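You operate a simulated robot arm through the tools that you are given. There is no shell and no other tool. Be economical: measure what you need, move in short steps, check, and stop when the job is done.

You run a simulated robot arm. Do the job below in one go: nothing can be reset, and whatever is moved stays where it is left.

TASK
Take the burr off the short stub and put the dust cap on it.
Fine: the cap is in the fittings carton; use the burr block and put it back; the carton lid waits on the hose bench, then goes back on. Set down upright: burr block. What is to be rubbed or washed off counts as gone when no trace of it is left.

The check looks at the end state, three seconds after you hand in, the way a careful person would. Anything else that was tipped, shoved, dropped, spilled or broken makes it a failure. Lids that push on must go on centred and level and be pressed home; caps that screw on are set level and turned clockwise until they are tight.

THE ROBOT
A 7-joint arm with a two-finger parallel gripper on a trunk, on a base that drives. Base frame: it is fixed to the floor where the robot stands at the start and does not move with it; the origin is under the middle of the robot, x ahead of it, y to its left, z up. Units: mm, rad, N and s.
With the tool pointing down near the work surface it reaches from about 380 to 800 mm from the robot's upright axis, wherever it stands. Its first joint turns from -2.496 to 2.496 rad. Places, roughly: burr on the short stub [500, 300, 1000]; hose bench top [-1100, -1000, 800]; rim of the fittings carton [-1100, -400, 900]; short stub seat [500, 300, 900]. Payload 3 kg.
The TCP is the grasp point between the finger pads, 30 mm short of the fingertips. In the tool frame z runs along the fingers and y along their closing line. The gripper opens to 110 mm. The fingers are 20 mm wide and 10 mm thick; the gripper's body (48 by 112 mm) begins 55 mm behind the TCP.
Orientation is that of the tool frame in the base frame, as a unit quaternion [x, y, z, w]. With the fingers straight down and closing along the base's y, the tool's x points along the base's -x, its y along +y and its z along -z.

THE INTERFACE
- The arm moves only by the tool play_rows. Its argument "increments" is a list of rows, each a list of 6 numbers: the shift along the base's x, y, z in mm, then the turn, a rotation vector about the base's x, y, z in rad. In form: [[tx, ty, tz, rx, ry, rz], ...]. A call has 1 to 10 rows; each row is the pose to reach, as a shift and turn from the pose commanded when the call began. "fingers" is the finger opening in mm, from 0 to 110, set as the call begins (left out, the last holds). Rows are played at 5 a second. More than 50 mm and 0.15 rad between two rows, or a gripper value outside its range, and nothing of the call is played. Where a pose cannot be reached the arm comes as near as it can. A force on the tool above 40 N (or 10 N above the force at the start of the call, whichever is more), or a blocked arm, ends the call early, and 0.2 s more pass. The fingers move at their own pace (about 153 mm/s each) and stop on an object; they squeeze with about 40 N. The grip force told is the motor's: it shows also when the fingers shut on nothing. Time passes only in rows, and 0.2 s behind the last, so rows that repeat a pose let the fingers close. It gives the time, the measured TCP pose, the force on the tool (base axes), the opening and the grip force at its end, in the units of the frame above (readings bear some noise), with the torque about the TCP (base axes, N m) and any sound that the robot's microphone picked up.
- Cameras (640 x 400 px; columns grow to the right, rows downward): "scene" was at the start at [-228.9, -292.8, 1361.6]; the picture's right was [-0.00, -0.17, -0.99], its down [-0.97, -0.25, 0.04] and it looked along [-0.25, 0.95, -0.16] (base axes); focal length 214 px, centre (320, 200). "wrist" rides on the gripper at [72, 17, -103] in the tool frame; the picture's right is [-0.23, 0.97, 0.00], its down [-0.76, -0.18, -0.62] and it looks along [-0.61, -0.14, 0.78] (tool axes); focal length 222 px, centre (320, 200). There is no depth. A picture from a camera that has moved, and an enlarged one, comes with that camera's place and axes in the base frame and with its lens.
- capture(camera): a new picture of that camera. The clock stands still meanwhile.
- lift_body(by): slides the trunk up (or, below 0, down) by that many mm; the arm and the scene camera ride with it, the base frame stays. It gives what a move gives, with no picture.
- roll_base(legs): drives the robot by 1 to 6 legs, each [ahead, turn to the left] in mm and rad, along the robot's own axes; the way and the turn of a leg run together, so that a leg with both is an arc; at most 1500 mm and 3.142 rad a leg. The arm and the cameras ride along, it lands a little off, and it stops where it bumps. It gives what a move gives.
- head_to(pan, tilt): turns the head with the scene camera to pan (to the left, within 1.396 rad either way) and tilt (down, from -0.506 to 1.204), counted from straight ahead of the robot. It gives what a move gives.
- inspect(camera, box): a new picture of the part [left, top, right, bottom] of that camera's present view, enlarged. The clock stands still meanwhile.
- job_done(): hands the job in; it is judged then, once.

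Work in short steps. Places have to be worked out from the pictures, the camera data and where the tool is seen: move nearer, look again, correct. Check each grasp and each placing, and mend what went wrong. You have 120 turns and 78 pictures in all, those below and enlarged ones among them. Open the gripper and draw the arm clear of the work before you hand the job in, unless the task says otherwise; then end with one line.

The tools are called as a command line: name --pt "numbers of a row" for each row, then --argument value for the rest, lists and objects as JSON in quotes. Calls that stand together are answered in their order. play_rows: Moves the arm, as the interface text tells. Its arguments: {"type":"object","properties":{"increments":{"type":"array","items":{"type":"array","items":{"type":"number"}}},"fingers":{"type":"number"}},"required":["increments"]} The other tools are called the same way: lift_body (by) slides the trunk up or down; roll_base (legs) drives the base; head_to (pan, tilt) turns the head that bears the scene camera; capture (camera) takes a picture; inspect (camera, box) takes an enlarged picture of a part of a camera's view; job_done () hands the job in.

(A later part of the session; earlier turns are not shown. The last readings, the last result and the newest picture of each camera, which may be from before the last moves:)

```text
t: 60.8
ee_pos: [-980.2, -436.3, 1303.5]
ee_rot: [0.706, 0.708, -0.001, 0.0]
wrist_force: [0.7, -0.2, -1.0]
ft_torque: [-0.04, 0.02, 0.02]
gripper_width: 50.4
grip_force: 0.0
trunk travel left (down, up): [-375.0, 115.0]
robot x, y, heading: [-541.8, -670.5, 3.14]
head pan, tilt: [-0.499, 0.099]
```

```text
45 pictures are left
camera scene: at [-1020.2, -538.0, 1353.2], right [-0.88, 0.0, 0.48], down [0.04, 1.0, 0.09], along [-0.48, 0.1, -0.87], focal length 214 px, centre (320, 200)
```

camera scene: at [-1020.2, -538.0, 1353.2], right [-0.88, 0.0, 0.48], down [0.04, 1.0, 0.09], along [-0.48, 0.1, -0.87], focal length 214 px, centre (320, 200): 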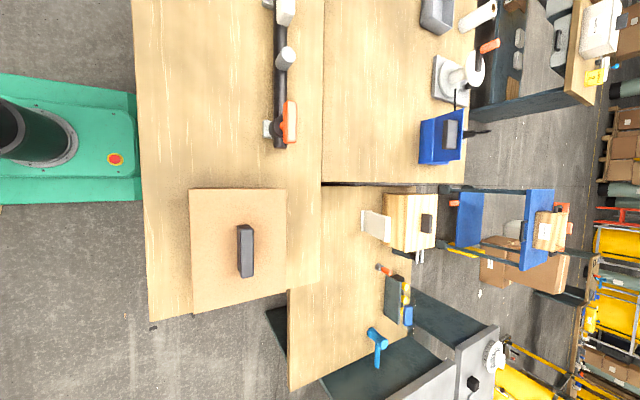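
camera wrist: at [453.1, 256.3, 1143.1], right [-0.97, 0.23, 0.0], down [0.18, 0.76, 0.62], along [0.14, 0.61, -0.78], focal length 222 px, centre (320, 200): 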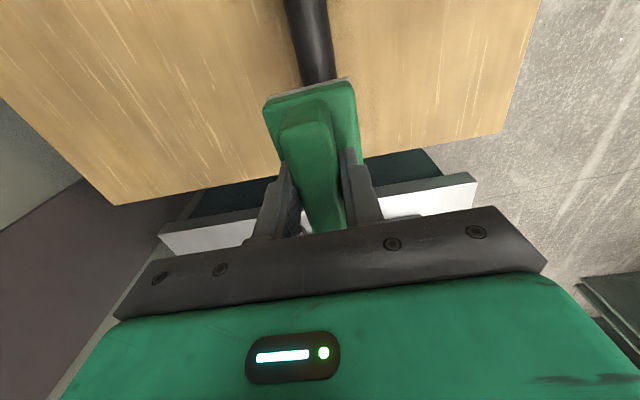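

The carton lid (about 184×238 mm) with a dark handle at about (-1091,-400) lies just below the tool; the bench runs on toward -y. I look that way for a free place for the lid, and enlarge the lid handle.

head_to --pan -0.3 --tilt -0.5

capture --camera "scene"

capture --camera "wrist"

```text
t: 61.8
ee_pos: [-979.4, -434.6, 1302.8]
ee_rot: [0.706, 0.708, -0.002, 0.0]
wrist_force: [0.4, 0.0, -0.3]
ft_torque: [-0.01, -0.02, 0.02]
gripper_width: 50.0
grip_force: 0.1
trunk travel left (down, up): [-375.0, 115.0]
robot x, y, heading: [-534.7, -673.6, 3.136]
head pan, tilt: [-0.3, -0.499]
```

```text
44 pictures are left
camera scene: at [-995.9, -586.9, 1370.0], right [-0.95, 0.0, 0.3], down [-0.15, 0.88, -0.46], along [-0.26, -0.48, -0.84], focal length 214 px, centre (320, 200)
```

scene: 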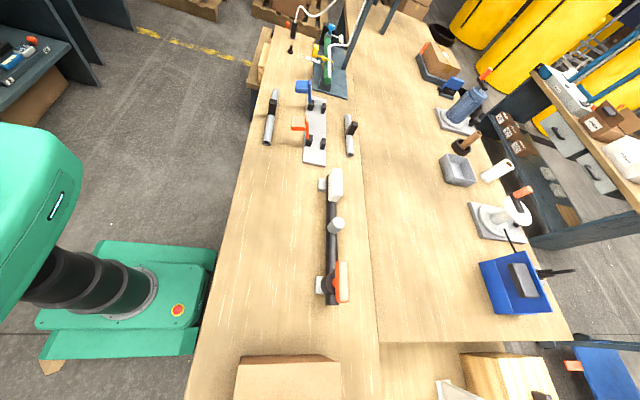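

```text
43 pictures are left
camera wrist: at [-962.5, -362.3, 1406.6], right [0.97, -0.22, 0.0], down [-0.17, -0.76, 0.62], along [-0.14, -0.61, -0.78], focal length 222 px, centre (320, 200)
```

wrist: 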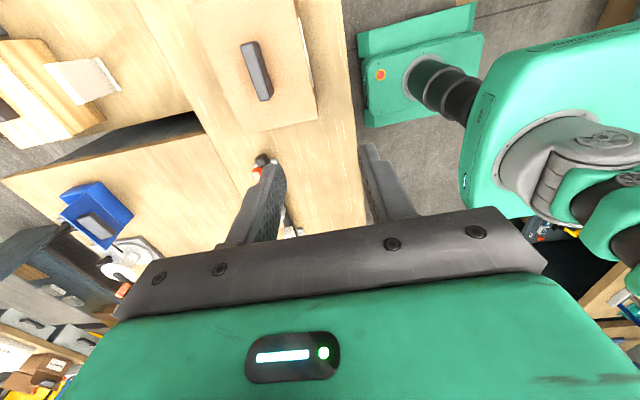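

Free strip for the lid: about (-1025,-750) between bench front and the hose manifold. Lid handle near (-1087,-406,950). I move over it and lower to 1050.

play_rows --pt "-35 10 -30 0 0 0" --pt "-70 20 -60 0 0 0" --pt "-107 30 -85 0 0 0" --pt "-107 30 -133 0 0 0" --pt "-107 30 -181 0 0 0" --pt "-107 30 -229 0 0 0" --pt "-107 30 -252 0 0 0" --fingers 60

head_to --pan 0.0 --tilt 0.5

capture --camera "scene"

capture --camera "wrist"

```text
t: 63.4
ee_pos: [-1086.5, -405.2, 1049.9]
ee_rot: [0.706, 0.708, 0.0, 0.0]
wrist_force: [-0.4, 0.1, 0.4]
ft_torque: [0.0, -0.01, 0.01]
gripper_width: 60.0
grip_force: 0.1
trunk travel left (down, up): [-375.0, 115.0]
robot x, y, heading: [-536.4, -672.5, 3.139]
head pan, tilt: [-0.3, -0.499]
```

```text
t: 64.6
ee_pos: [-1086.8, -405.5, 1050.3]
ee_rot: [0.706, 0.708, -0.001, 0.0]
wrist_force: [-0.3, 0.2, -0.6]
ft_torque: [0.01, 0.0, 0.03]
gripper_width: 60.0
grip_force: 0.0
trunk travel left (down, up): [-375.0, 115.0]
robot x, y, heading: [-540.9, -672.5, 3.137]
head pan, tilt: [0.0, 0.499]
```

```text
42 pictures are left
camera scene: at [-1082.7, -471.3, 1090.6], right [-1.0, 0.0, 0.0], down [0.0, 0.88, 0.48], along [0.0, 0.48, -0.88], focal length 214 px, centre (320, 200)
```

scene: 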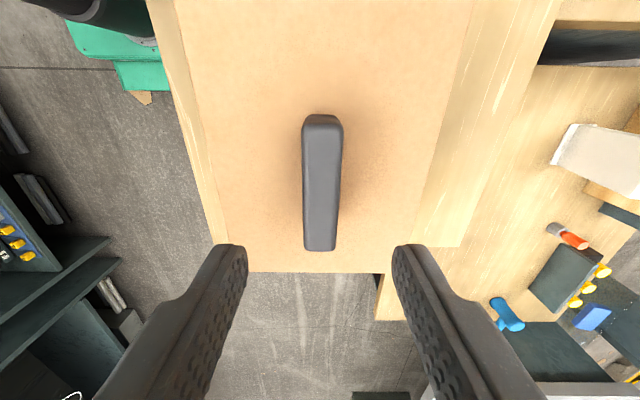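

```text
41 pictures are left
camera wrist: at [-1068.7, -332.8, 1154.3], right [0.97, -0.22, 0.0], down [-0.17, -0.76, 0.62], along [-0.14, -0.61, -0.78], focal length 222 px, centre (320, 200)
```

wrist: 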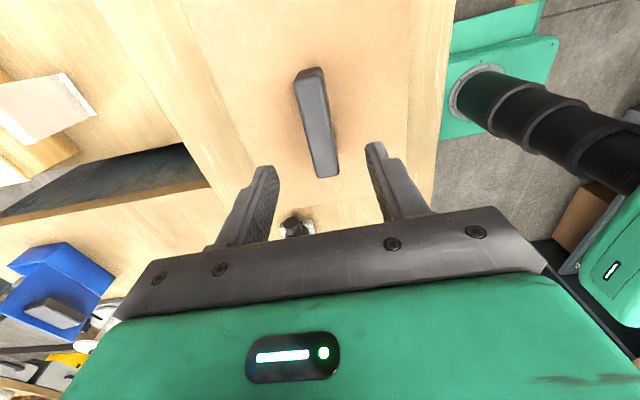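

Handle is centred under the tool: top ≈944, lid top ≈915. I go down to TCP 951 and close.

play_rows --pt "1 1 -45 0 0 0" --pt "1 1 -80 0 0 0" --pt "1 1 -92 0 0 0" --pt "1 1 -98 0 0 0"

play_rows --pt "0 0 0 0 0 0" --pt "0 0 0 0 0 0" --pt "0 0 0 0 0 0" --fingers 10

```text
t: 65.7
ee_pos: [-1086.9, -404.6, 958.4]
ee_rot: [0.706, 0.708, -0.003, -0.006]
wrist_force: [3.9, -4.4, 18.0]
ft_torque: [-0.14, -0.7, -0.15]
gripper_width: 62.0
grip_force: 1.6
trunk travel left (down, up): [-375.0, 115.0]
robot x, y, heading: [-539.2, -672.0, 3.138]
head pan, tilt: [0.0, 0.499]
stopped in row 4: the force on the tool passed its limit at 46 N (the readings are from after the stop); the commanded pose is now the measured one
```

```text
t: 66.5
ee_pos: [-1088.0, -404.9, 957.9]
ee_rot: [0.706, 0.709, -0.002, -0.007]
wrist_force: [-17.1, 3.3, 32.6]
ft_torque: [0.39, -0.75, 0.06]
gripper_width: 24.9
grip_force: 14.7
trunk travel left (down, up): [-375.0, 115.0]
robot x, y, heading: [-534.1, -669.3, 3.137]
head pan, tilt: [0.0, 0.499]
```

Fingertips touched the lid top (≈927); handle is between the fingers. I relieve the downward press slightly.

play_rows --pt "0 0 1 0 0 0" --pt "0 0 2 0 0 0" --pt "0 0 2 0 0 0"

capture --camera "scene"

```text
t: 67.3
ee_pos: [-1087.0, -405.1, 957.6]
ee_rot: [0.706, 0.708, -0.002, -0.003]
wrist_force: [-7.9, 1.2, 20.3]
ft_torque: [0.55, -0.77, -0.15]
gripper_width: 23.7
grip_force: 40.6
trunk travel left (down, up): [-375.0, 115.0]
robot x, y, heading: [-534.2, -675.0, 3.14]
head pan, tilt: [0.0, 0.499]
```

```text
40 pictures are left
camera scene: at [-1083.5, -469.6, 998.2], right [-1.0, 0.0, 0.01], down [0.0, 0.88, 0.48], along [-0.01, 0.48, -0.88], focal length 214 px, centre (320, 200)
```

scene: 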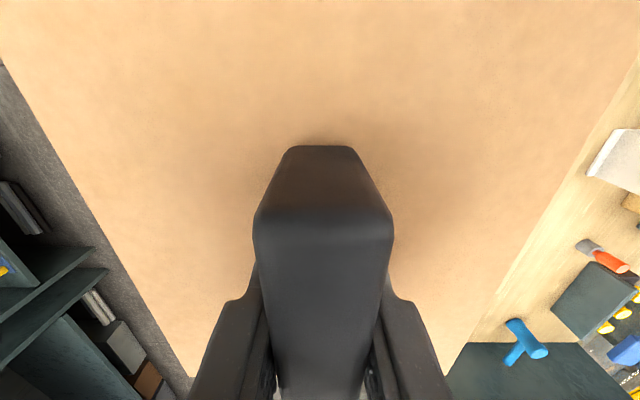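

Handle is gripped at 23.7 mm. I lift gently by ~15 mm and read the force.

play_rows --pt "0 0 4 0 0 0" --pt "0 0 8 0 0 0" --pt "0 0 12 0 0 0" --pt "0 0 16 0 0 0"

```text
t: 68.3
ee_pos: [-1086.8, -404.6, 975.2]
ee_rot: [0.705, 0.709, -0.003, -0.003]
wrist_force: [-0.2, 0.8, -1.6]
ft_torque: [0.01, 0.02, -0.02]
gripper_width: 23.7
grip_force: 40.0
trunk travel left (down, up): [-375.0, 115.0]
robot x, y, heading: [-539.5, -670.0, 3.135]
head pan, tilt: [0.0, 0.499]
```

Only ~2 N: the lid came free alone. I lift more and view the carton.

play_rows --pt "0 0 40 0 0 0" --pt "0 0 85 0 0 0" --pt "0 -45 100 0 0 0" --pt "0 -95 100 0 0 0" --pt "10 -143 100 0 0 0" --pt "20 -190 100 0 0 0" --pt "30 -238 100 0 0 0"

head_to --pan -0.2 --tilt 0.6

capture --camera "scene"

capture --camera "wrist"

```text
t: 69.9
ee_pos: [-1057.2, -643.4, 1073.8]
ee_rot: [0.706, 0.709, -0.002, -0.004]
wrist_force: [0.4, 0.4, -0.7]
ft_torque: [-0.05, -0.02, -0.03]
gripper_width: 23.5
grip_force: 40.2
trunk travel left (down, up): [-375.0, 115.0]
robot x, y, heading: [-534.5, -672.9, 3.134]
head pan, tilt: [0.0, 0.499]
```

```text
t: 70.6
ee_pos: [-1057.2, -643.7, 1073.7]
ee_rot: [0.706, 0.708, -0.003, -0.003]
wrist_force: [0.3, 0.4, -1.2]
ft_torque: [0.0, -0.01, 0.01]
gripper_width: 23.4
grip_force: 39.6
trunk travel left (down, up): [-375.0, 115.0]
robot x, y, heading: [-538.1, -671.5, 3.137]
head pan, tilt: [-0.201, 0.6]
```

```text
39 pictures are left
camera scene: at [-1071.1, -698.8, 1118.8], right [-0.98, 0.0, 0.21], down [0.11, 0.82, 0.55], along [-0.17, 0.57, -0.81], focal length 214 px, centre (320, 200)
```

scene: 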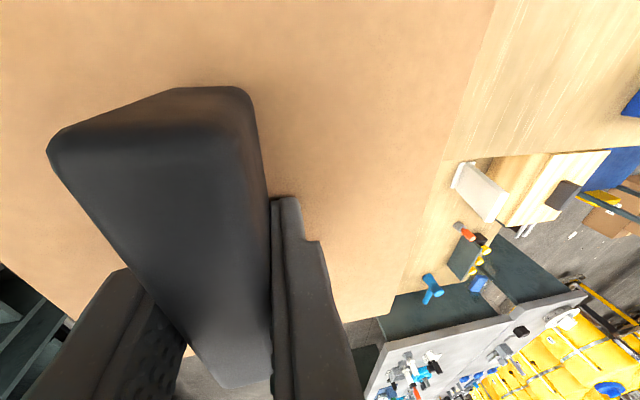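

```text
38 pictures are left
camera wrist: at [-1039.0, -569.5, 1178.2], right [0.97, -0.22, -0.01], down [-0.17, -0.76, 0.62], along [-0.15, -0.61, -0.78], focal length 222 px, centre (320, 200)
```

wrist: 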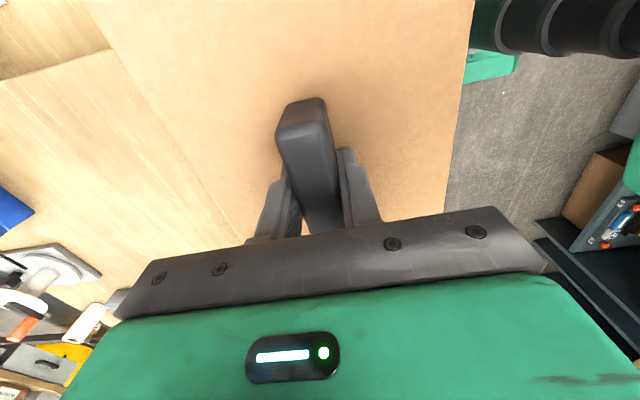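

Lid is held level. I carry it over (-1025,-755) and lower to 900.

play_rows --pt "10 -38 0 0 0 0" --pt "21 -76 0 0 0 0" --pt "32 -112 0 0 0 0" --pt "32 -112 -45 0 0 0" --pt "32 -112 -90 0 0 0" --pt "32 -112 -135 0 0 0" --pt "32 -112 -174 0 0 0"

head_to --pan -0.5 --tilt -0.5

capture --camera "scene"

```text
t: 72.2
ee_pos: [-1024.9, -752.9, 899.1]
ee_rot: [0.705, 0.709, -0.003, -0.004]
wrist_force: [-1.2, 0.2, -1.5]
ft_torque: [-0.04, 0.02, -0.04]
gripper_width: 23.8
grip_force: 40.3
trunk travel left (down, up): [-375.0, 115.0]
robot x, y, heading: [-537.5, -668.9, 3.137]
head pan, tilt: [-0.201, 0.6]
```

```text
t: 73.5
ee_pos: [-1024.2, -753.7, 900.7]
ee_rot: [0.706, 0.709, -0.002, -0.004]
wrist_force: [0.2, 0.0, -0.5]
ft_torque: [0.01, 0.01, 0.0]
gripper_width: 23.3
grip_force: 39.6
trunk travel left (down, up): [-375.0, 115.0]
robot x, y, heading: [-539.9, -669.2, 3.137]
head pan, tilt: [-0.499, -0.499]
```

```text
37 pictures are left
camera scene: at [-1052.4, -904.8, 972.4], right [-0.87, 0.0, 0.49], down [-0.24, 0.88, -0.42], along [-0.43, -0.48, -0.77], focal length 214 px, centre (320, 200)
```

scene: 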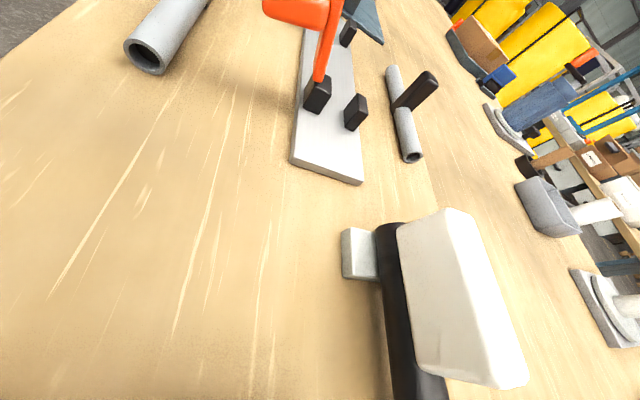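

I look at the side between lid and manifold.

head_to --pan -0.8 --tilt 0.4

capture --camera "scene"

```text
t: 74.7
ee_pos: [-1024.4, -753.6, 899.0]
ee_rot: [0.706, 0.708, -0.002, -0.003]
wrist_force: [-0.2, 0.0, -1.2]
ft_torque: [0.0, -0.04, 0.01]
gripper_width: 23.3
grip_force: 39.4
trunk travel left (down, up): [-375.0, 115.0]
robot x, y, heading: [-538.0, -675.8, 3.139]
head pan, tilt: [-0.799, 0.4]
```

```text
36 pictures are left
camera scene: at [-1086.9, -828.0, 967.1], right [-0.69, 0.0, 0.72], down [0.28, 0.92, 0.27], along [-0.67, 0.39, -0.64], focal length 214 px, centre (320, 200)
```

scene: 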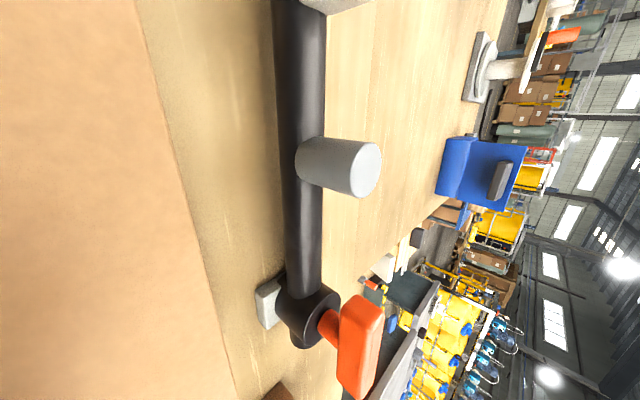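

About 50 mm clearance to the supports. I lower until it rests.

play_rows --pt "2 0 -12 0 0 0" --pt "2 0 -24 0 0 0" --pt "2 0 -30 0 0 0" --pt "2 0 -34 0 0 0"

```text
t: 75.5
ee_pos: [-1023.8, -754.3, 876.2]
ee_rot: [0.706, 0.708, -0.005, -0.006]
wrist_force: [6.4, 1.8, 22.1]
ft_torque: [-0.02, -2.07, 0.04]
gripper_width: 23.9
grip_force: 40.2
trunk travel left (down, up): [-375.0, 115.0]
robot x, y, heading: [-536.0, -674.3, 3.138]
head pan, tilt: [-0.799, 0.4]
stopped in row 3: the force on the tool passed its limit at 52 N (the readings are from after the stop); the commanded pose is now the measured one
```

The lid rests on the bench (contact at 876). I release and rise, then look.

play_rows --pt "0 0 1 0 0 0" --pt "0 0 1 0 0 0"

play_rows --pt "0 0 1 0 0 0" --pt "0 0 1 0 0 0" --pt "0 0 1 0 0 0" --pt "0 0 30 0 0 0" --pt "0 0 70 0 0 0" --pt "0 0 110 0 0 0" --pt "0 0 150 0 0 0" --fingers 60

capture --camera "wrist"

```text
t: 76.1
ee_pos: [-1023.7, -754.5, 876.0]
ee_rot: [0.706, 0.709, -0.004, -0.005]
wrist_force: [6.0, 0.8, 12.7]
ft_torque: [0.23, -1.37, 0.1]
gripper_width: 23.7
grip_force: 39.9
trunk travel left (down, up): [-375.0, 115.0]
robot x, y, heading: [-538.5, -671.9, 3.135]
head pan, tilt: [-0.799, 0.4]
```

```text
t: 77.7
ee_pos: [-1024.2, -753.5, 1026.6]
ee_rot: [0.706, 0.708, -0.005, -0.006]
wrist_force: [0.1, -0.3, 0.4]
ft_torque: [0.03, -0.04, 0.05]
gripper_width: 59.8
grip_force: 0.0
trunk travel left (down, up): [-375.0, 115.0]
robot x, y, heading: [-534.9, -674.5, 3.139]
head pan, tilt: [-0.799, 0.4]
```

```text
35 pictures are left
camera wrist: at [-1005.6, -681.0, 1130.4], right [0.97, -0.22, -0.01], down [-0.17, -0.76, 0.62], along [-0.15, -0.61, -0.78], focal length 222 px, centre (320, 200)
```

wrist: 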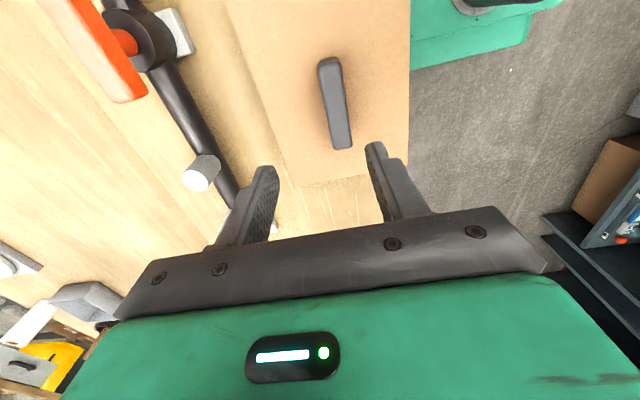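

Lid is down flat on the hose bench, inside the edge. I correct the small tool tilt and move up near the carton to look inside.

play_rows --pt "-10 20 35 -0.0014 -0.0154 -0.003" --pt "-20 55 70 -0.0014 -0.0154 -0.003" --pt "-30 90 100 -0.0014 -0.0154 -0.003" --pt "-40 130 125 -0.0014 -0.0154 -0.003" --pt "-50 170 150 -0.0014 -0.0154 -0.003" --pt "-60 215 170 -0.0014 -0.0154 -0.003" --pt "-60 260 170 -0.0014 -0.0154 -0.003"

head_to --pan 0.0 --tilt 0.45

capture --camera "scene"

```text
refused: row 2 steps farther than a row can; nothing moved
```

```text
t: 78.8
ee_pos: [-1025.1, -754.8, 1025.7]
ee_rot: [0.706, 0.709, -0.004, -0.006]
wrist_force: [-0.7, -0.5, 0.6]
ft_torque: [-0.01, -0.03, 0.0]
gripper_width: 60.2
grip_force: 0.1
trunk travel left (down, up): [-375.0, 115.0]
robot x, y, heading: [-538.2, -674.2, 3.14]
head pan, tilt: [0.0, 0.45]
```

```text
34 pictures are left
camera scene: at [-1020.7, -823.5, 1065.2], right [-1.0, 0.0, 0.01], down [0.0, 0.9, 0.44], along [-0.01, 0.44, -0.9], focal length 214 px, centre (320, 200)
```

scene: 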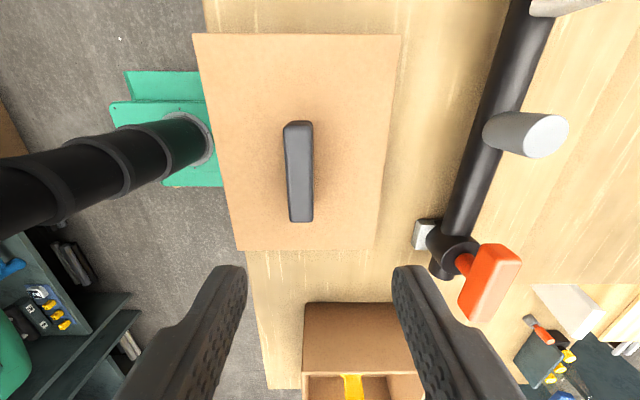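

Lid is fine (slight overhang, stable). I redo the move with smaller steps.

play_rows --pt "-8 20 25 -0.0014 -0.0154 -0.003" --pt "-16 50 50 -0.0014 -0.0154 -0.003" --pt "-24 80 75 -0.0014 -0.0154 -0.003" --pt "-32 110 100 -0.0014 -0.0154 -0.003" --pt "-40 140 125 -0.0014 -0.0154 -0.003" --pt "-48 175 150 -0.0014 -0.0154 -0.003" --pt "-56 215 165 -0.0014 -0.0154 -0.003" --pt "-60 260 170 -0.0014 -0.0154 -0.003"

capture --camera "scene"

```text
t: 80.6
ee_pos: [-1085.6, -493.5, 1196.8]
ee_rot: [0.706, 0.708, 0.0, 0.0]
wrist_force: [-0.4, -0.1, -0.3]
ft_torque: [0.03, -0.03, -0.01]
gripper_width: 60.0
grip_force: 0.2
trunk travel left (down, up): [-375.0, 115.0]
robot x, y, heading: [-537.1, -672.7, 3.137]
head pan, tilt: [0.0, 0.45]
```

```text
33 pictures are left
camera scene: at [-1082.4, -563.5, 1235.9], right [-1.0, 0.0, 0.0], down [0.0, 0.9, 0.44], along [0.0, 0.44, -0.9], focal length 214 px, centre (320, 200)
```

scene: 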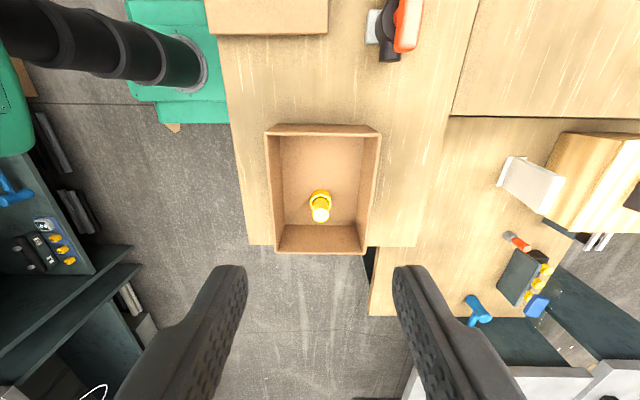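

The carton holds one yellow dust cap. I enlarge it.

inspect --camera "scene" --box '[256, 120, 384, 260]'

inspect --camera "wrist" --box '[220, 0, 420, 200]'

```text
2.86 times, centred on (320, 190) of scene
camera zoom: at [-1082.4, -563.5, 1235.9], right [-1.0, 0.0, 0.0], down [0.0, 0.9, 0.44], along [0.0, 0.44, -0.9], focal length 613 px, centre (320, 229)
```

zoom: 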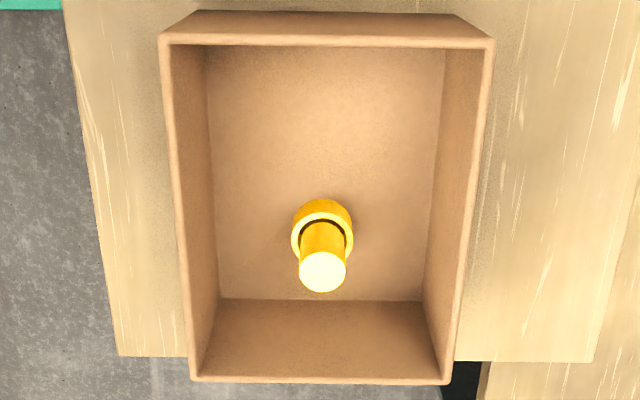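

```text
2.00 times, centred on (320, 100) of wrist
camera zoom: at [-1068.3, -420.7, 1300.7], right [0.97, -0.23, 0.0], down [-0.18, -0.76, 0.62], along [-0.14, -0.61, -0.78], focal length 444 px, centre (320, 400)
```

zoom: 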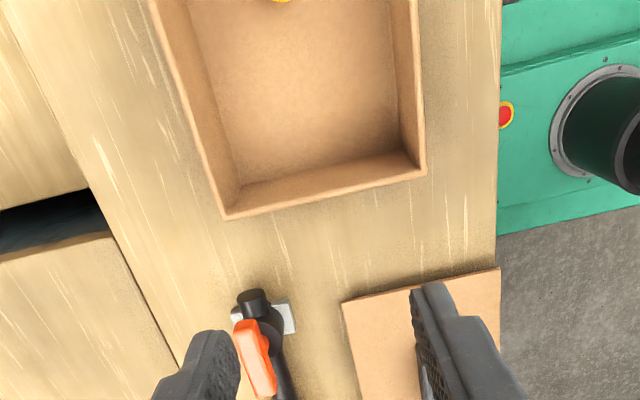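

Cap stands upright: ring ~38 mm with a ~26 mm knob on top, near (-1084,-368). I lower above it for a closer look.

play_rows --pt "0 30 -35 0 0 0" --pt "0 60 -70 0 0 0" --pt "0 90 -105 0 0 0" --pt "1 123 -140 0 0 0" --pt "1 123 -187 0 0 0"

capture --camera "wrist"

capture --camera "scene"

```text
t: 81.8
ee_pos: [-1084.6, -372.0, 1007.0]
ee_rot: [0.707, 0.708, 0.001, 0.001]
wrist_force: [-0.5, -1.0, 0.0]
ft_torque: [0.04, 0.0, 0.02]
gripper_width: 60.1
grip_force: 0.0
trunk travel left (down, up): [-375.0, 115.0]
robot x, y, heading: [-535.8, -671.9, 3.138]
head pan, tilt: [0.0, 0.45]
```

```text
30 pictures are left
camera wrist: at [-1066.1, -298.2, 1110.7], right [0.97, -0.23, 0.0], down [-0.18, -0.76, 0.62], along [-0.14, -0.61, -0.78], focal length 222 px, centre (320, 200)
```

wrist: 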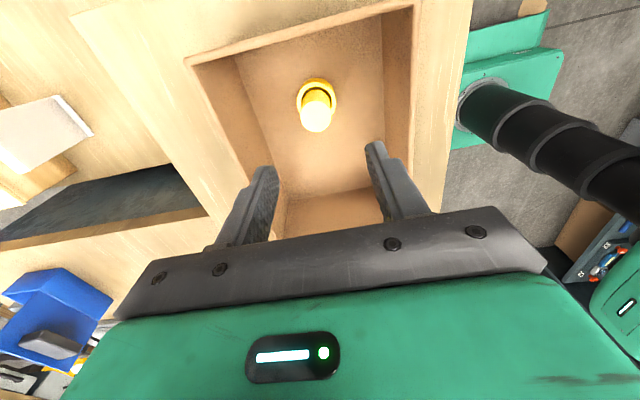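

```text
29 pictures are left
camera scene: at [-1080.3, -441.0, 1045.9], right [-1.0, 0.0, 0.0], down [0.0, 0.9, 0.44], along [0.0, 0.44, -0.9], focal length 214 px, centre (320, 200)
```

scene: 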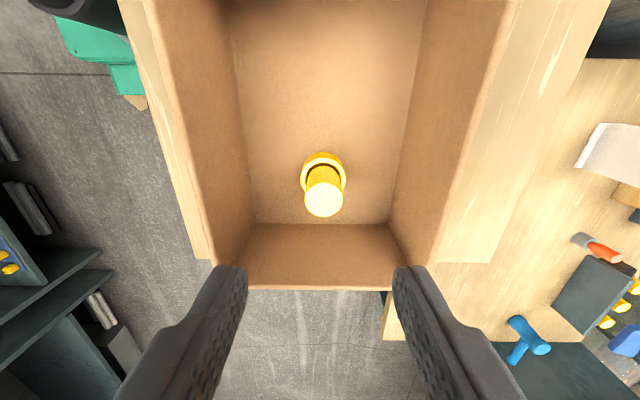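

Knob top is at about (-1084,-368.5,894), Ø≈29; ring top ≈840. I lower the open fingers around the knob to TCP 885.

play_rows --pt "0.5 3.5 -45 0 0 0" --pt "0.5 3.5 -90 0 0 0" --pt "0.5 3.5 -112 0 0 0" --pt "0.5 3.5 -122 0 0 0"

capture --camera "scene"

```text
t: 82.8
ee_pos: [-1082.8, -368.6, 886.2]
ee_rot: [0.707, 0.707, 0.0, 0.001]
wrist_force: [0.3, 1.0, 0.5]
ft_torque: [0.03, -0.03, -0.02]
gripper_width: 59.7
grip_force: 0.0
trunk travel left (down, up): [-375.0, 115.0]
robot x, y, heading: [-538.2, -673.8, 3.147]
head pan, tilt: [0.0, 0.45]
```

```text
28 pictures are left
camera scene: at [-1080.1, -437.0, 925.5], right [-1.0, 0.0, 0.0], down [0.0, 0.9, 0.43], along [0.0, 0.43, -0.9], focal length 214 px, centre (320, 200)
```

scene: 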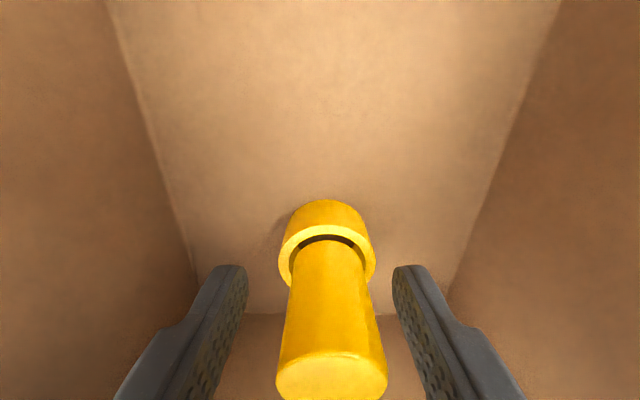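

Fingers straddle the knob. I close.

play_rows --pt "-1.5 0 0 0 0 0" --pt "-1.5 0 0 0 0 0" --pt "-1.5 0 0 0 0 0" --pt "-1.5 0 0 0 0 0" --fingers 10

play_rows --pt "0 0 20 0 0 0" --pt "0 0 60 0 0 0" --pt "0 0 105 0 0 0" --pt "0 0 150 0 0 0" --pt "0 0 195 0 0 0"

capture --camera "scene"

```text
t: 83.8
ee_pos: [-1084.8, -366.1, 886.7]
ee_rot: [0.707, 0.707, 0.0, 0.001]
wrist_force: [-1.3, -0.3, 0.1]
ft_torque: [-0.03, -0.01, -0.02]
gripper_width: 28.6
grip_force: 40.5
trunk travel left (down, up): [-375.0, 115.0]
robot x, y, heading: [-537.2, -670.9, 3.14]
head pan, tilt: [0.0, 0.45]
```

```text
t: 85.0
ee_pos: [-1085.3, -367.4, 1081.2]
ee_rot: [0.707, 0.707, 0.001, 0.0]
wrist_force: [-1.2, 0.4, -0.3]
ft_torque: [-0.03, -0.05, 0.02]
gripper_width: 28.3
grip_force: 40.0
trunk travel left (down, up): [-375.0, 115.0]
robot x, y, heading: [-540.3, -671.7, 3.142]
head pan, tilt: [0.0, 0.45]
```

```text
27 pictures are left
camera scene: at [-1082.8, -437.3, 1121.0], right [-1.0, 0.0, 0.0], down [0.0, 0.9, 0.43], along [0.0, 0.43, -0.9], focal length 214 px, centre (320, 200)
```

scene: 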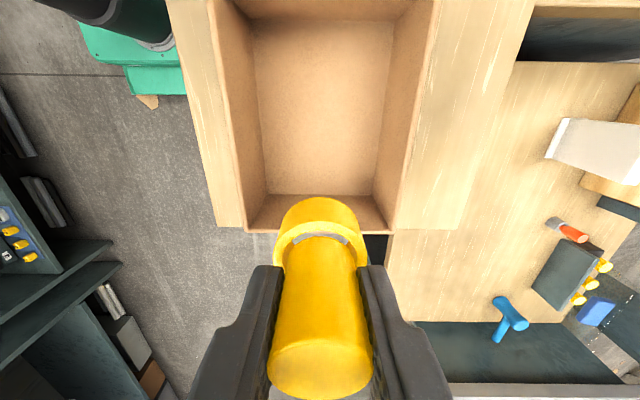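

Cap is held. I'd rather close the carton before driving off, so I set the cap briefly upright on the bench between carton and lid at about (-1010,-578).

play_rows --pt "15 -42 0 0 0 0" --pt "30 -84 0 0 0 0" --pt "45 -126 0 0 0 0" --pt "60 -168 0 0 0 0" --pt "75 -211 0 0 0 0" --pt "75 -211 -45 0 0 0" --pt "75 -211 -90 0 0 0" --pt "75 -211 -135 0 0 0" --pt "75 -211 -175 0 0 0"

play_rows --pt "0 0 -6 0 0 0" --pt "0 0 -11 0 0 0" --pt "0 0 -16 0 0 0"

```text
t: 87.0
ee_pos: [-1009.7, -580.3, 905.4]
ee_rot: [0.707, 0.707, 0.0, 0.001]
wrist_force: [0.4, 1.1, -0.2]
ft_torque: [-0.02, 0.04, -0.03]
gripper_width: 28.3
grip_force: 39.9
trunk travel left (down, up): [-375.0, 115.0]
robot x, y, heading: [-536.5, -674.1, 3.138]
head pan, tilt: [0.0, 0.45]
```

```text
t: 87.8
ee_pos: [-1009.3, -578.6, 890.0]
ee_rot: [0.707, 0.707, 0.001, 0.001]
wrist_force: [-0.2, -0.6, -0.6]
ft_torque: [-0.05, -0.03, -0.01]
gripper_width: 28.4
grip_force: 39.8
trunk travel left (down, up): [-375.0, 115.0]
robot x, y, heading: [-533.4, -670.2, 3.135]
head pan, tilt: [0.0, 0.45]
```

play_rows --pt "0 0 -2 0 0 0" --pt "0 0 -4 0 0 0" --pt "0 0 -6 0 0 0" --pt "0 0 -7 0 0 0"

```text
t: 88.8
ee_pos: [-1010.5, -578.8, 884.5]
ee_rot: [0.707, 0.707, -0.001, -0.001]
wrist_force: [1.0, 2.8, 30.0]
ft_torque: [0.12, -0.06, 0.12]
gripper_width: 28.7
grip_force: 40.0
trunk travel left (down, up): [-375.0, 115.0]
robot x, y, heading: [-538.3, -672.1, 3.14]
head pan, tilt: [0.0, 0.45]
```

The cap rests on the bench. I ease off, open, and rise.

play_rows --pt "0 0 1.5 0 0 0" --pt "0 0 1.5 0 0 0"

play_rows --pt "0 0 0 0 0 0" --pt "0 0 0 0 0 0" --pt "0 0 0 0 0 0" --pt "0 0 45 0 0 0" --pt "0 0 90 0 0 0" --pt "0 0 135 0 0 0" --pt "0 -40 150 0 0 0" --pt "0 -80 150 0 0 0" --pt "-7 -125 150 0 0 0" --pt "-14 -173 150 0 0 0" --fingers 60

capture --camera "scene"

```text
t: 89.4
ee_pos: [-1009.6, -579.4, 884.0]
ee_rot: [0.707, 0.707, 0.001, 0.001]
wrist_force: [-0.2, 2.2, 3.8]
ft_torque: [0.1, 0.13, -0.03]
gripper_width: 28.7
grip_force: 40.6
trunk travel left (down, up): [-375.0, 115.0]
robot x, y, heading: [-538.6, -674.0, 3.137]
head pan, tilt: [0.0, 0.45]
```

```text
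t: 91.6
ee_pos: [-1025.2, -751.6, 1036.5]
ee_rot: [0.707, 0.708, 0.0, 0.002]
wrist_force: [-0.2, 0.6, -0.2]
ft_torque: [-0.03, 0.02, -0.02]
gripper_width: 60.1
grip_force: 0.1
trunk travel left (down, up): [-375.0, 115.0]
robot x, y, heading: [-540.4, -673.7, 3.139]
head pan, tilt: [0.0, 0.45]
```

```text
26 pictures are left
camera scene: at [-1021.4, -821.3, 1075.6], right [-1.0, 0.0, 0.0], down [0.0, 0.9, 0.43], along [0.0, 0.43, -0.9], focal length 214 px, centre (320, 200)
```

scene: 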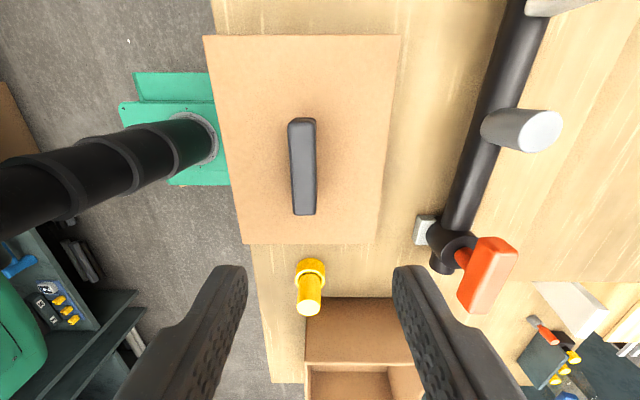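

Cap stands upright. The lid handle is now at about x -1005, y -757 (shifted on release). I align over it and lower to 935 to check.

play_rows --pt "10 -3 -20 0 0 0" --pt "20 -5 -55 0 0 0" --pt "20 -5 -100 0 0 0"

capture --camera "scene"

```text
t: 92.4
ee_pos: [-1003.6, -757.3, 935.3]
ee_rot: [0.707, 0.707, 0.001, 0.001]
wrist_force: [-0.2, 0.0, -0.6]
ft_torque: [0.0, 0.04, 0.02]
gripper_width: 60.3
grip_force: 0.1
trunk travel left (down, up): [-375.0, 115.0]
robot x, y, heading: [-537.1, -671.7, 3.142]
head pan, tilt: [0.0, 0.45]
```

```text
25 pictures are left
camera scene: at [-1001.0, -826.4, 973.8], right [-1.0, 0.0, 0.0], down [0.0, 0.9, 0.44], along [0.0, 0.44, -0.9], focal length 214 px, centre (320, 200)
```

scene: 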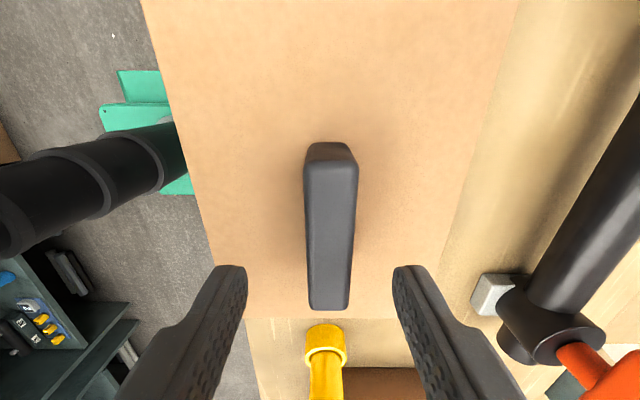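

Handle is ~3 mm to -x of the tool. I correct, lower and grip.

play_rows --pt "-2.5 0 -30 0 0 0" --pt "-2.5 0 -48 0 0 0" --pt "-2.5 0 -53 0 0 0"

play_rows --pt "0 0 0 0 0 0" --pt "0 0 0 0 0 0" --pt "0 0 0 0 0 0" --fingers 10

```text
t: 93.2
ee_pos: [-1007.1, -756.7, 883.8]
ee_rot: [0.707, 0.707, -0.001, 0.0]
wrist_force: [-0.1, 0.2, -0.2]
ft_torque: [0.0, -0.01, -0.03]
gripper_width: 59.8
grip_force: 0.1
trunk travel left (down, up): [-375.0, 115.0]
robot x, y, heading: [-537.9, -673.9, 3.139]
head pan, tilt: [0.0, 0.45]
```

```text
t: 94.0
ee_pos: [-1006.4, -757.1, 881.7]
ee_rot: [0.707, 0.707, 0.001, 0.001]
wrist_force: [0.0, 0.4, 1.7]
ft_torque: [-0.28, 0.15, 0.02]
gripper_width: 23.6
grip_force: 40.3
trunk travel left (down, up): [-375.0, 115.0]
robot x, y, heading: [-536.0, -673.7, 3.136]
head pan, tilt: [0.0, 0.45]
```

Lid gripped (23.6 mm). I lift it and carry it above the carton.

play_rows --pt "0 0 20 0 0 0" --pt "0 0 60 0 0 0" --pt "0 0 105 0 0 0" --pt "0 0 150 0 0 0" --pt "0 0 185 0 0 0" --pt "-15 45 185 0 0 0" --pt "-28 90 185 0 0 0" --pt "-41 135 185 0 0 0" --pt "-54 180 185 0 0 0" --pt "-67 225 185 0 0 0"

play_rows --pt "-4 45 0 0 0 0" --pt "-8 90 0 0 0 0" --pt "-13.6 127.5 0 0 0 0" --pt "-13.6 127.5 -20 0 0 0"

capture --camera "scene"

capture --camera "wrist"

```text
t: 96.2
ee_pos: [-1074.3, -532.8, 1067.5]
ee_rot: [0.706, 0.708, 0.001, 0.0]
wrist_force: [0.2, 0.2, -1.5]
ft_torque: [0.03, 0.0, 0.01]
gripper_width: 23.2
grip_force: 40.5
trunk travel left (down, up): [-375.0, 115.0]
robot x, y, heading: [-537.8, -672.4, 3.137]
head pan, tilt: [0.0, 0.45]
```

```text
t: 97.2
ee_pos: [-1088.0, -405.0, 1046.7]
ee_rot: [0.707, 0.707, 0.001, 0.0]
wrist_force: [-0.2, 0.2, -1.3]
ft_torque: [-0.02, 0.0, 0.0]
gripper_width: 23.3
grip_force: 40.4
trunk travel left (down, up): [-375.0, 115.0]
robot x, y, heading: [-541.6, -670.0, 3.14]
head pan, tilt: [0.0, 0.45]
```

```text
24 pictures are left
camera scene: at [-1084.5, -474.2, 1085.5], right [-1.0, 0.0, 0.0], down [0.0, 0.9, 0.43], along [0.0, 0.43, -0.9], focal length 214 px, centre (320, 200)
```

scene: 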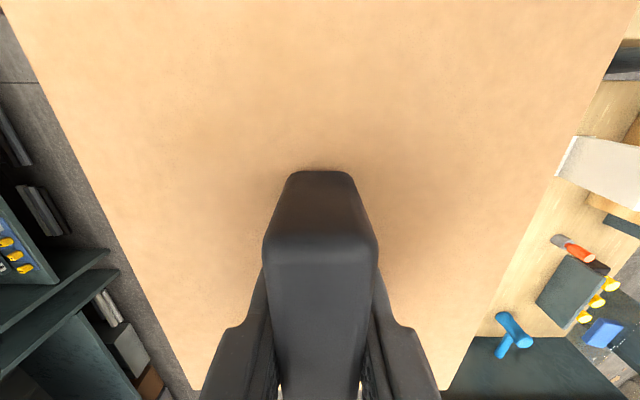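

```text
23 pictures are left
camera wrist: at [-1070.2, -331.4, 1150.3], right [0.97, -0.23, 0.0], down [-0.18, -0.76, 0.62], along [-0.14, -0.61, -0.78], focal length 222 px, centre (320, 200)
```

wrist: 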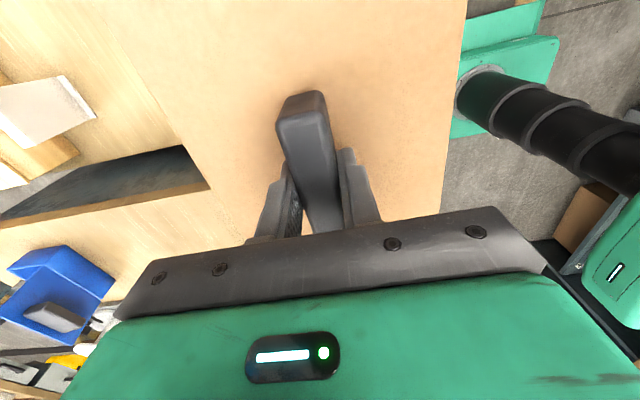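

Lid is level in the hand; compared with the first grasp it sits ~8 mm deeper and ~2.5 mm to +y. I aim TCP (-1086.8,-407.3) and lower with care.

play_rows --pt "1 -2.5 -15 0 0 0" --pt "1 -2.5 -30 0 0 0" --pt "1 -2.5 -42 0 0 0"

play_rows --pt "0 0 -5 0 0 0" --pt "0 0 -10 0 0 0" --pt "0 0 -15 0 0 0" --pt "0 0 -20 0 0 0"

```text
t: 98.0
ee_pos: [-1086.8, -408.4, 1005.0]
ee_rot: [0.707, 0.707, 0.001, 0.001]
wrist_force: [0.1, 0.2, -1.0]
ft_torque: [0.0, -0.03, -0.01]
gripper_width: 23.6
grip_force: 40.0
trunk travel left (down, up): [-375.0, 115.0]
robot x, y, heading: [-542.8, -671.6, 3.136]
head pan, tilt: [0.0, 0.45]
```

```text
t: 99.0
ee_pos: [-1086.2, -406.8, 984.2]
ee_rot: [0.707, 0.707, 0.001, 0.0]
wrist_force: [0.5, -0.5, -1.4]
ft_torque: [-0.02, -0.01, -0.01]
gripper_width: 23.7
grip_force: 39.8
trunk travel left (down, up): [-375.0, 115.0]
robot x, y, heading: [-539.3, -673.9, 3.139]
head pan, tilt: [0.0, 0.45]
```

play_rows --pt "0 0 -3 0 0 0" --pt "0 0 -6 0 0 0" --pt "0 0 -9 0 0 0" --pt "0 0 -12 0 0 0"

```text
t: 100.0
ee_pos: [-1087.3, -406.5, 972.9]
ee_rot: [0.707, 0.707, 0.0, 0.0]
wrist_force: [0.2, 0.4, -1.8]
ft_torque: [-0.01, -0.02, -0.01]
gripper_width: 23.6
grip_force: 39.6
trunk travel left (down, up): [-375.0, 115.0]
robot x, y, heading: [-540.7, -674.7, 3.142]
head pan, tilt: [0.0, 0.45]
```

No contact yet at 973. I continue in 2 mm steps.

play_rows --pt "0 0 -2 0 0 0" --pt "0 0 -4 0 0 0" --pt "0 0 -6 0 0 0" --pt "0 0 -7 0 0 0"

```text
t: 101.0
ee_pos: [-1086.9, -406.8, 965.7]
ee_rot: [0.707, 0.707, 0.001, 0.002]
wrist_force: [0.2, 0.4, -0.9]
ft_torque: [-0.02, -0.01, 0.02]
gripper_width: 23.7
grip_force: 40.5
trunk travel left (down, up): [-375.0, 115.0]
robot x, y, heading: [-538.6, -670.2, 3.139]
head pan, tilt: [0.0, 0.45]
```

play_rows --pt "0 0 -2 0 0 0" --pt "0 0 -4 0 0 0" --pt "0 0 -5 0 0 0"

```text
t: 101.8
ee_pos: [-1087.2, -407.5, 964.5]
ee_rot: [0.707, 0.707, 0.001, -0.003]
wrist_force: [-1.3, -0.7, 38.2]
ft_torque: [0.03, -0.15, 0.04]
gripper_width: 23.8
grip_force: 40.0
trunk travel left (down, up): [-375.0, 115.0]
robot x, y, heading: [-536.1, -671.8, 3.133]
head pan, tilt: [0.0, 0.45]
```

Even contact at 964.5 with 38 N and hardly any torque — the expected seat height. I release, rise and check.

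play_rows --pt "0 0 3 0 0 0" --pt "0 0 4 0 0 0"

play_rows --pt "0 0 0 0 0 0" --pt "0 0 0 0 0 0" --pt "0 0 0 0 0 0" --pt "0 0 45 0 0 0" --pt "0 0 90 0 0 0" --pt "0 0 135 0 0 0" --pt "0 -45 150 0 0 0" --pt "0 -90 160 0 0 0" --fingers 60

capture --camera "scene"

```text
t: 102.4
ee_pos: [-1084.5, -406.7, 963.1]
ee_rot: [0.707, 0.707, 0.001, 0.002]
wrist_force: [-2.5, 1.9, 4.6]
ft_torque: [0.72, 0.38, 0.06]
gripper_width: 23.4
grip_force: 40.3
trunk travel left (down, up): [-375.0, 115.0]
robot x, y, heading: [-538.5, -672.0, 3.137]
head pan, tilt: [0.0, 0.45]
```

```text
t: 104.2
ee_pos: [-1085.8, -496.4, 1123.7]
ee_rot: [0.707, 0.707, 0.0, 0.002]
wrist_force: [0.2, 0.8, 0.6]
ft_torque: [-0.05, 0.0, -0.02]
gripper_width: 59.9
grip_force: 0.1
trunk travel left (down, up): [-375.0, 115.0]
robot x, y, heading: [-538.3, -669.5, 3.14]
head pan, tilt: [0.0, 0.45]
```

```text
22 pictures are left
camera scene: at [-1082.8, -566.9, 1163.9], right [-1.0, 0.0, 0.0], down [0.0, 0.9, 0.43], along [0.0, 0.43, -0.9], focal length 214 px, centre (320, 200)
```

scene: 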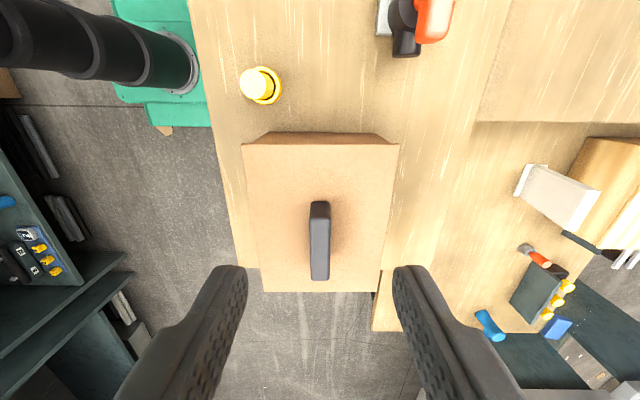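

The lid looks centred. I enlarge the -y side seam to verify it is home and level.

inspect --camera "scene" --box '[230, 120, 410, 220]'

```text
3.56 times, centred on (320, 170) of scene
camera zoom: at [-1082.8, -566.9, 1163.9], right [-1.0, 0.0, 0.0], down [0.0, 0.9, 0.43], along [0.0, 0.43, -0.9], focal length 763 px, centre (320, 307)
```

zoom: 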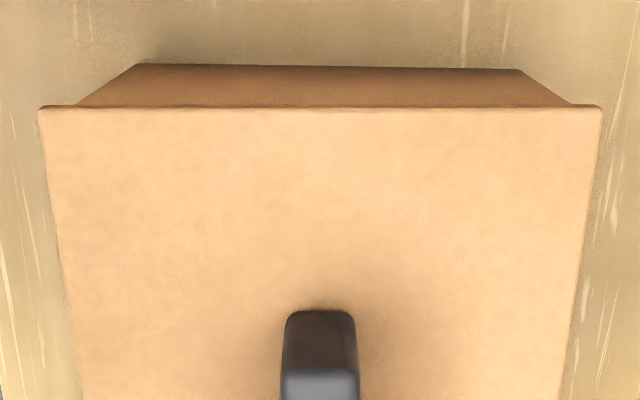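

The lid overhang is even and level, and the seat height matches the original within 1 mm. Now back to the cap at (-1010,-579).

play_rows --pt "25 -28 0 0 0 0" --pt "50 -56 0 0 0 0" --pt "76 -83 0 0 0 0" --pt "76 -83 -45 0 0 0" --pt "76 -83 -90 0 0 0" --pt "76 -83 -130 0 0 0"

capture --camera "scene"

```text
t: 105.6
ee_pos: [-1010.9, -579.9, 994.5]
ee_rot: [0.708, 0.707, 0.0, 0.0]
wrist_force: [-0.6, -0.9, -0.4]
ft_torque: [-0.01, -0.04, 0.0]
gripper_width: 60.2
grip_force: 0.0
trunk travel left (down, up): [-375.0, 115.0]
robot x, y, heading: [-541.0, -672.3, 3.135]
head pan, tilt: [0.0, 0.45]
```

```text
20 pictures are left
camera scene: at [-1008.4, -649.4, 1033.6], right [-1.0, 0.0, 0.0], down [0.0, 0.9, 0.44], along [0.0, 0.44, -0.9], focal length 214 px, centre (320, 200)
```

scene: 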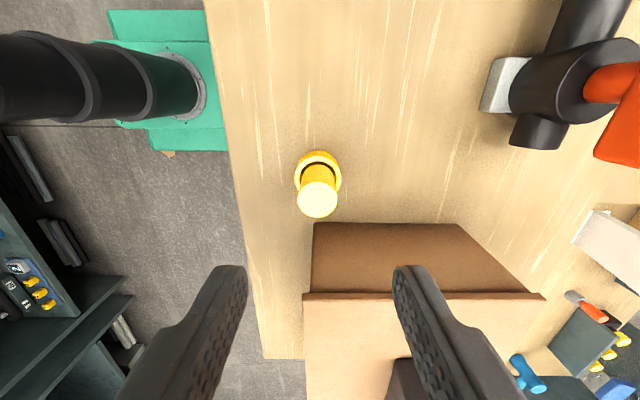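

Cap is centred below. I lower to TCP 876 so the fingertips end just above the cap's shoulder, and grip.

play_rows --pt "2.5 0 -45 0 0 0" --pt "2.5 0 -85 0 0 0" --pt "2.5 0 -110 0 0 0" --pt "2.5 0 -115 0 0 0" --pt "2.5 0 -118 0 0 0"

play_rows --pt "0 0 0 0 0 0" --pt "0 0 0 0 0 0" --pt "0 0 0 0 0 0" --fingers 10

capture --camera "scene"

```text
t: 106.8
ee_pos: [-1007.3, -579.9, 877.9]
ee_rot: [0.708, 0.707, 0.001, 0.001]
wrist_force: [0.2, -0.2, -0.7]
ft_torque: [0.01, 0.0, -0.02]
gripper_width: 60.1
grip_force: 0.1
trunk travel left (down, up): [-375.0, 115.0]
robot x, y, heading: [-537.5, -677.4, 3.136]
head pan, tilt: [0.0, 0.45]
```

```text
t: 107.6
ee_pos: [-1006.9, -580.5, 876.6]
ee_rot: [0.707, 0.707, 0.001, 0.0]
wrist_force: [1.0, -0.7, 2.1]
ft_torque: [-0.04, 0.06, 0.0]
gripper_width: 28.3
grip_force: 39.6
trunk travel left (down, up): [-375.0, 115.0]
robot x, y, heading: [-536.6, -674.3, 3.14]
head pan, tilt: [0.0, 0.45]
```

```text
19 pictures are left
camera scene: at [-1004.6, -649.9, 916.3], right [-1.0, 0.0, 0.0], down [0.0, 0.9, 0.43], along [0.0, 0.43, -0.9], focal length 214 px, centre (320, 200)
```

scene: 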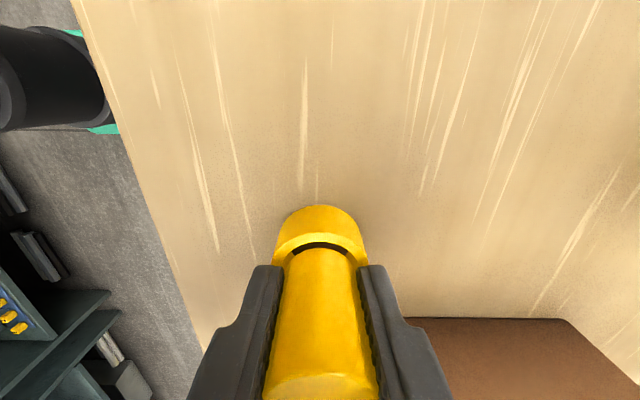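

Grip is good, tips at the shoulder. I lift to 1250 for the drive back.

play_rows --pt "0 0 20 0 0 0" --pt "0 0 65 0 0 0" --pt "0 0 110 0 0 0" --pt "0 0 157 0 0 0" --pt "0 0 205 0 0 0" --pt "0 0 250 0 0 0" --pt "0 0 297 0 0 0" --pt "0 0 345 0 0 0" --pt "0 0 373 0 0 0"

roll_base --legs '[[0, -1.84], [300, 0]]'

```text
t: 109.6
ee_pos: [-1008.7, -579.6, 1250.7]
ee_rot: [0.707, 0.707, 0.0, 0.001]
wrist_force: [0.0, 0.3, -0.6]
ft_torque: [0.01, -0.02, 0.04]
gripper_width: 28.1
grip_force: 40.4
trunk travel left (down, up): [-375.0, 115.0]
robot x, y, heading: [-535.9, -673.4, 3.137]
head pan, tilt: [0.0, 0.45]
```

```text
t: 116.2
ee_pos: [-240.5, 37.9, 1250.7]
ee_rot: [0.991, -0.137, 0.0, 0.001]
wrist_force: [-1.3, -0.5, -1.1]
ft_torque: [0.01, -0.04, 0.0]
gripper_width: 28.3
grip_force: 40.8
trunk travel left (down, up): [-375.0, 115.0]
robot x, y, heading: [-503.4, -377.4, 1.3]
head pan, tilt: [0.0, 0.45]
```

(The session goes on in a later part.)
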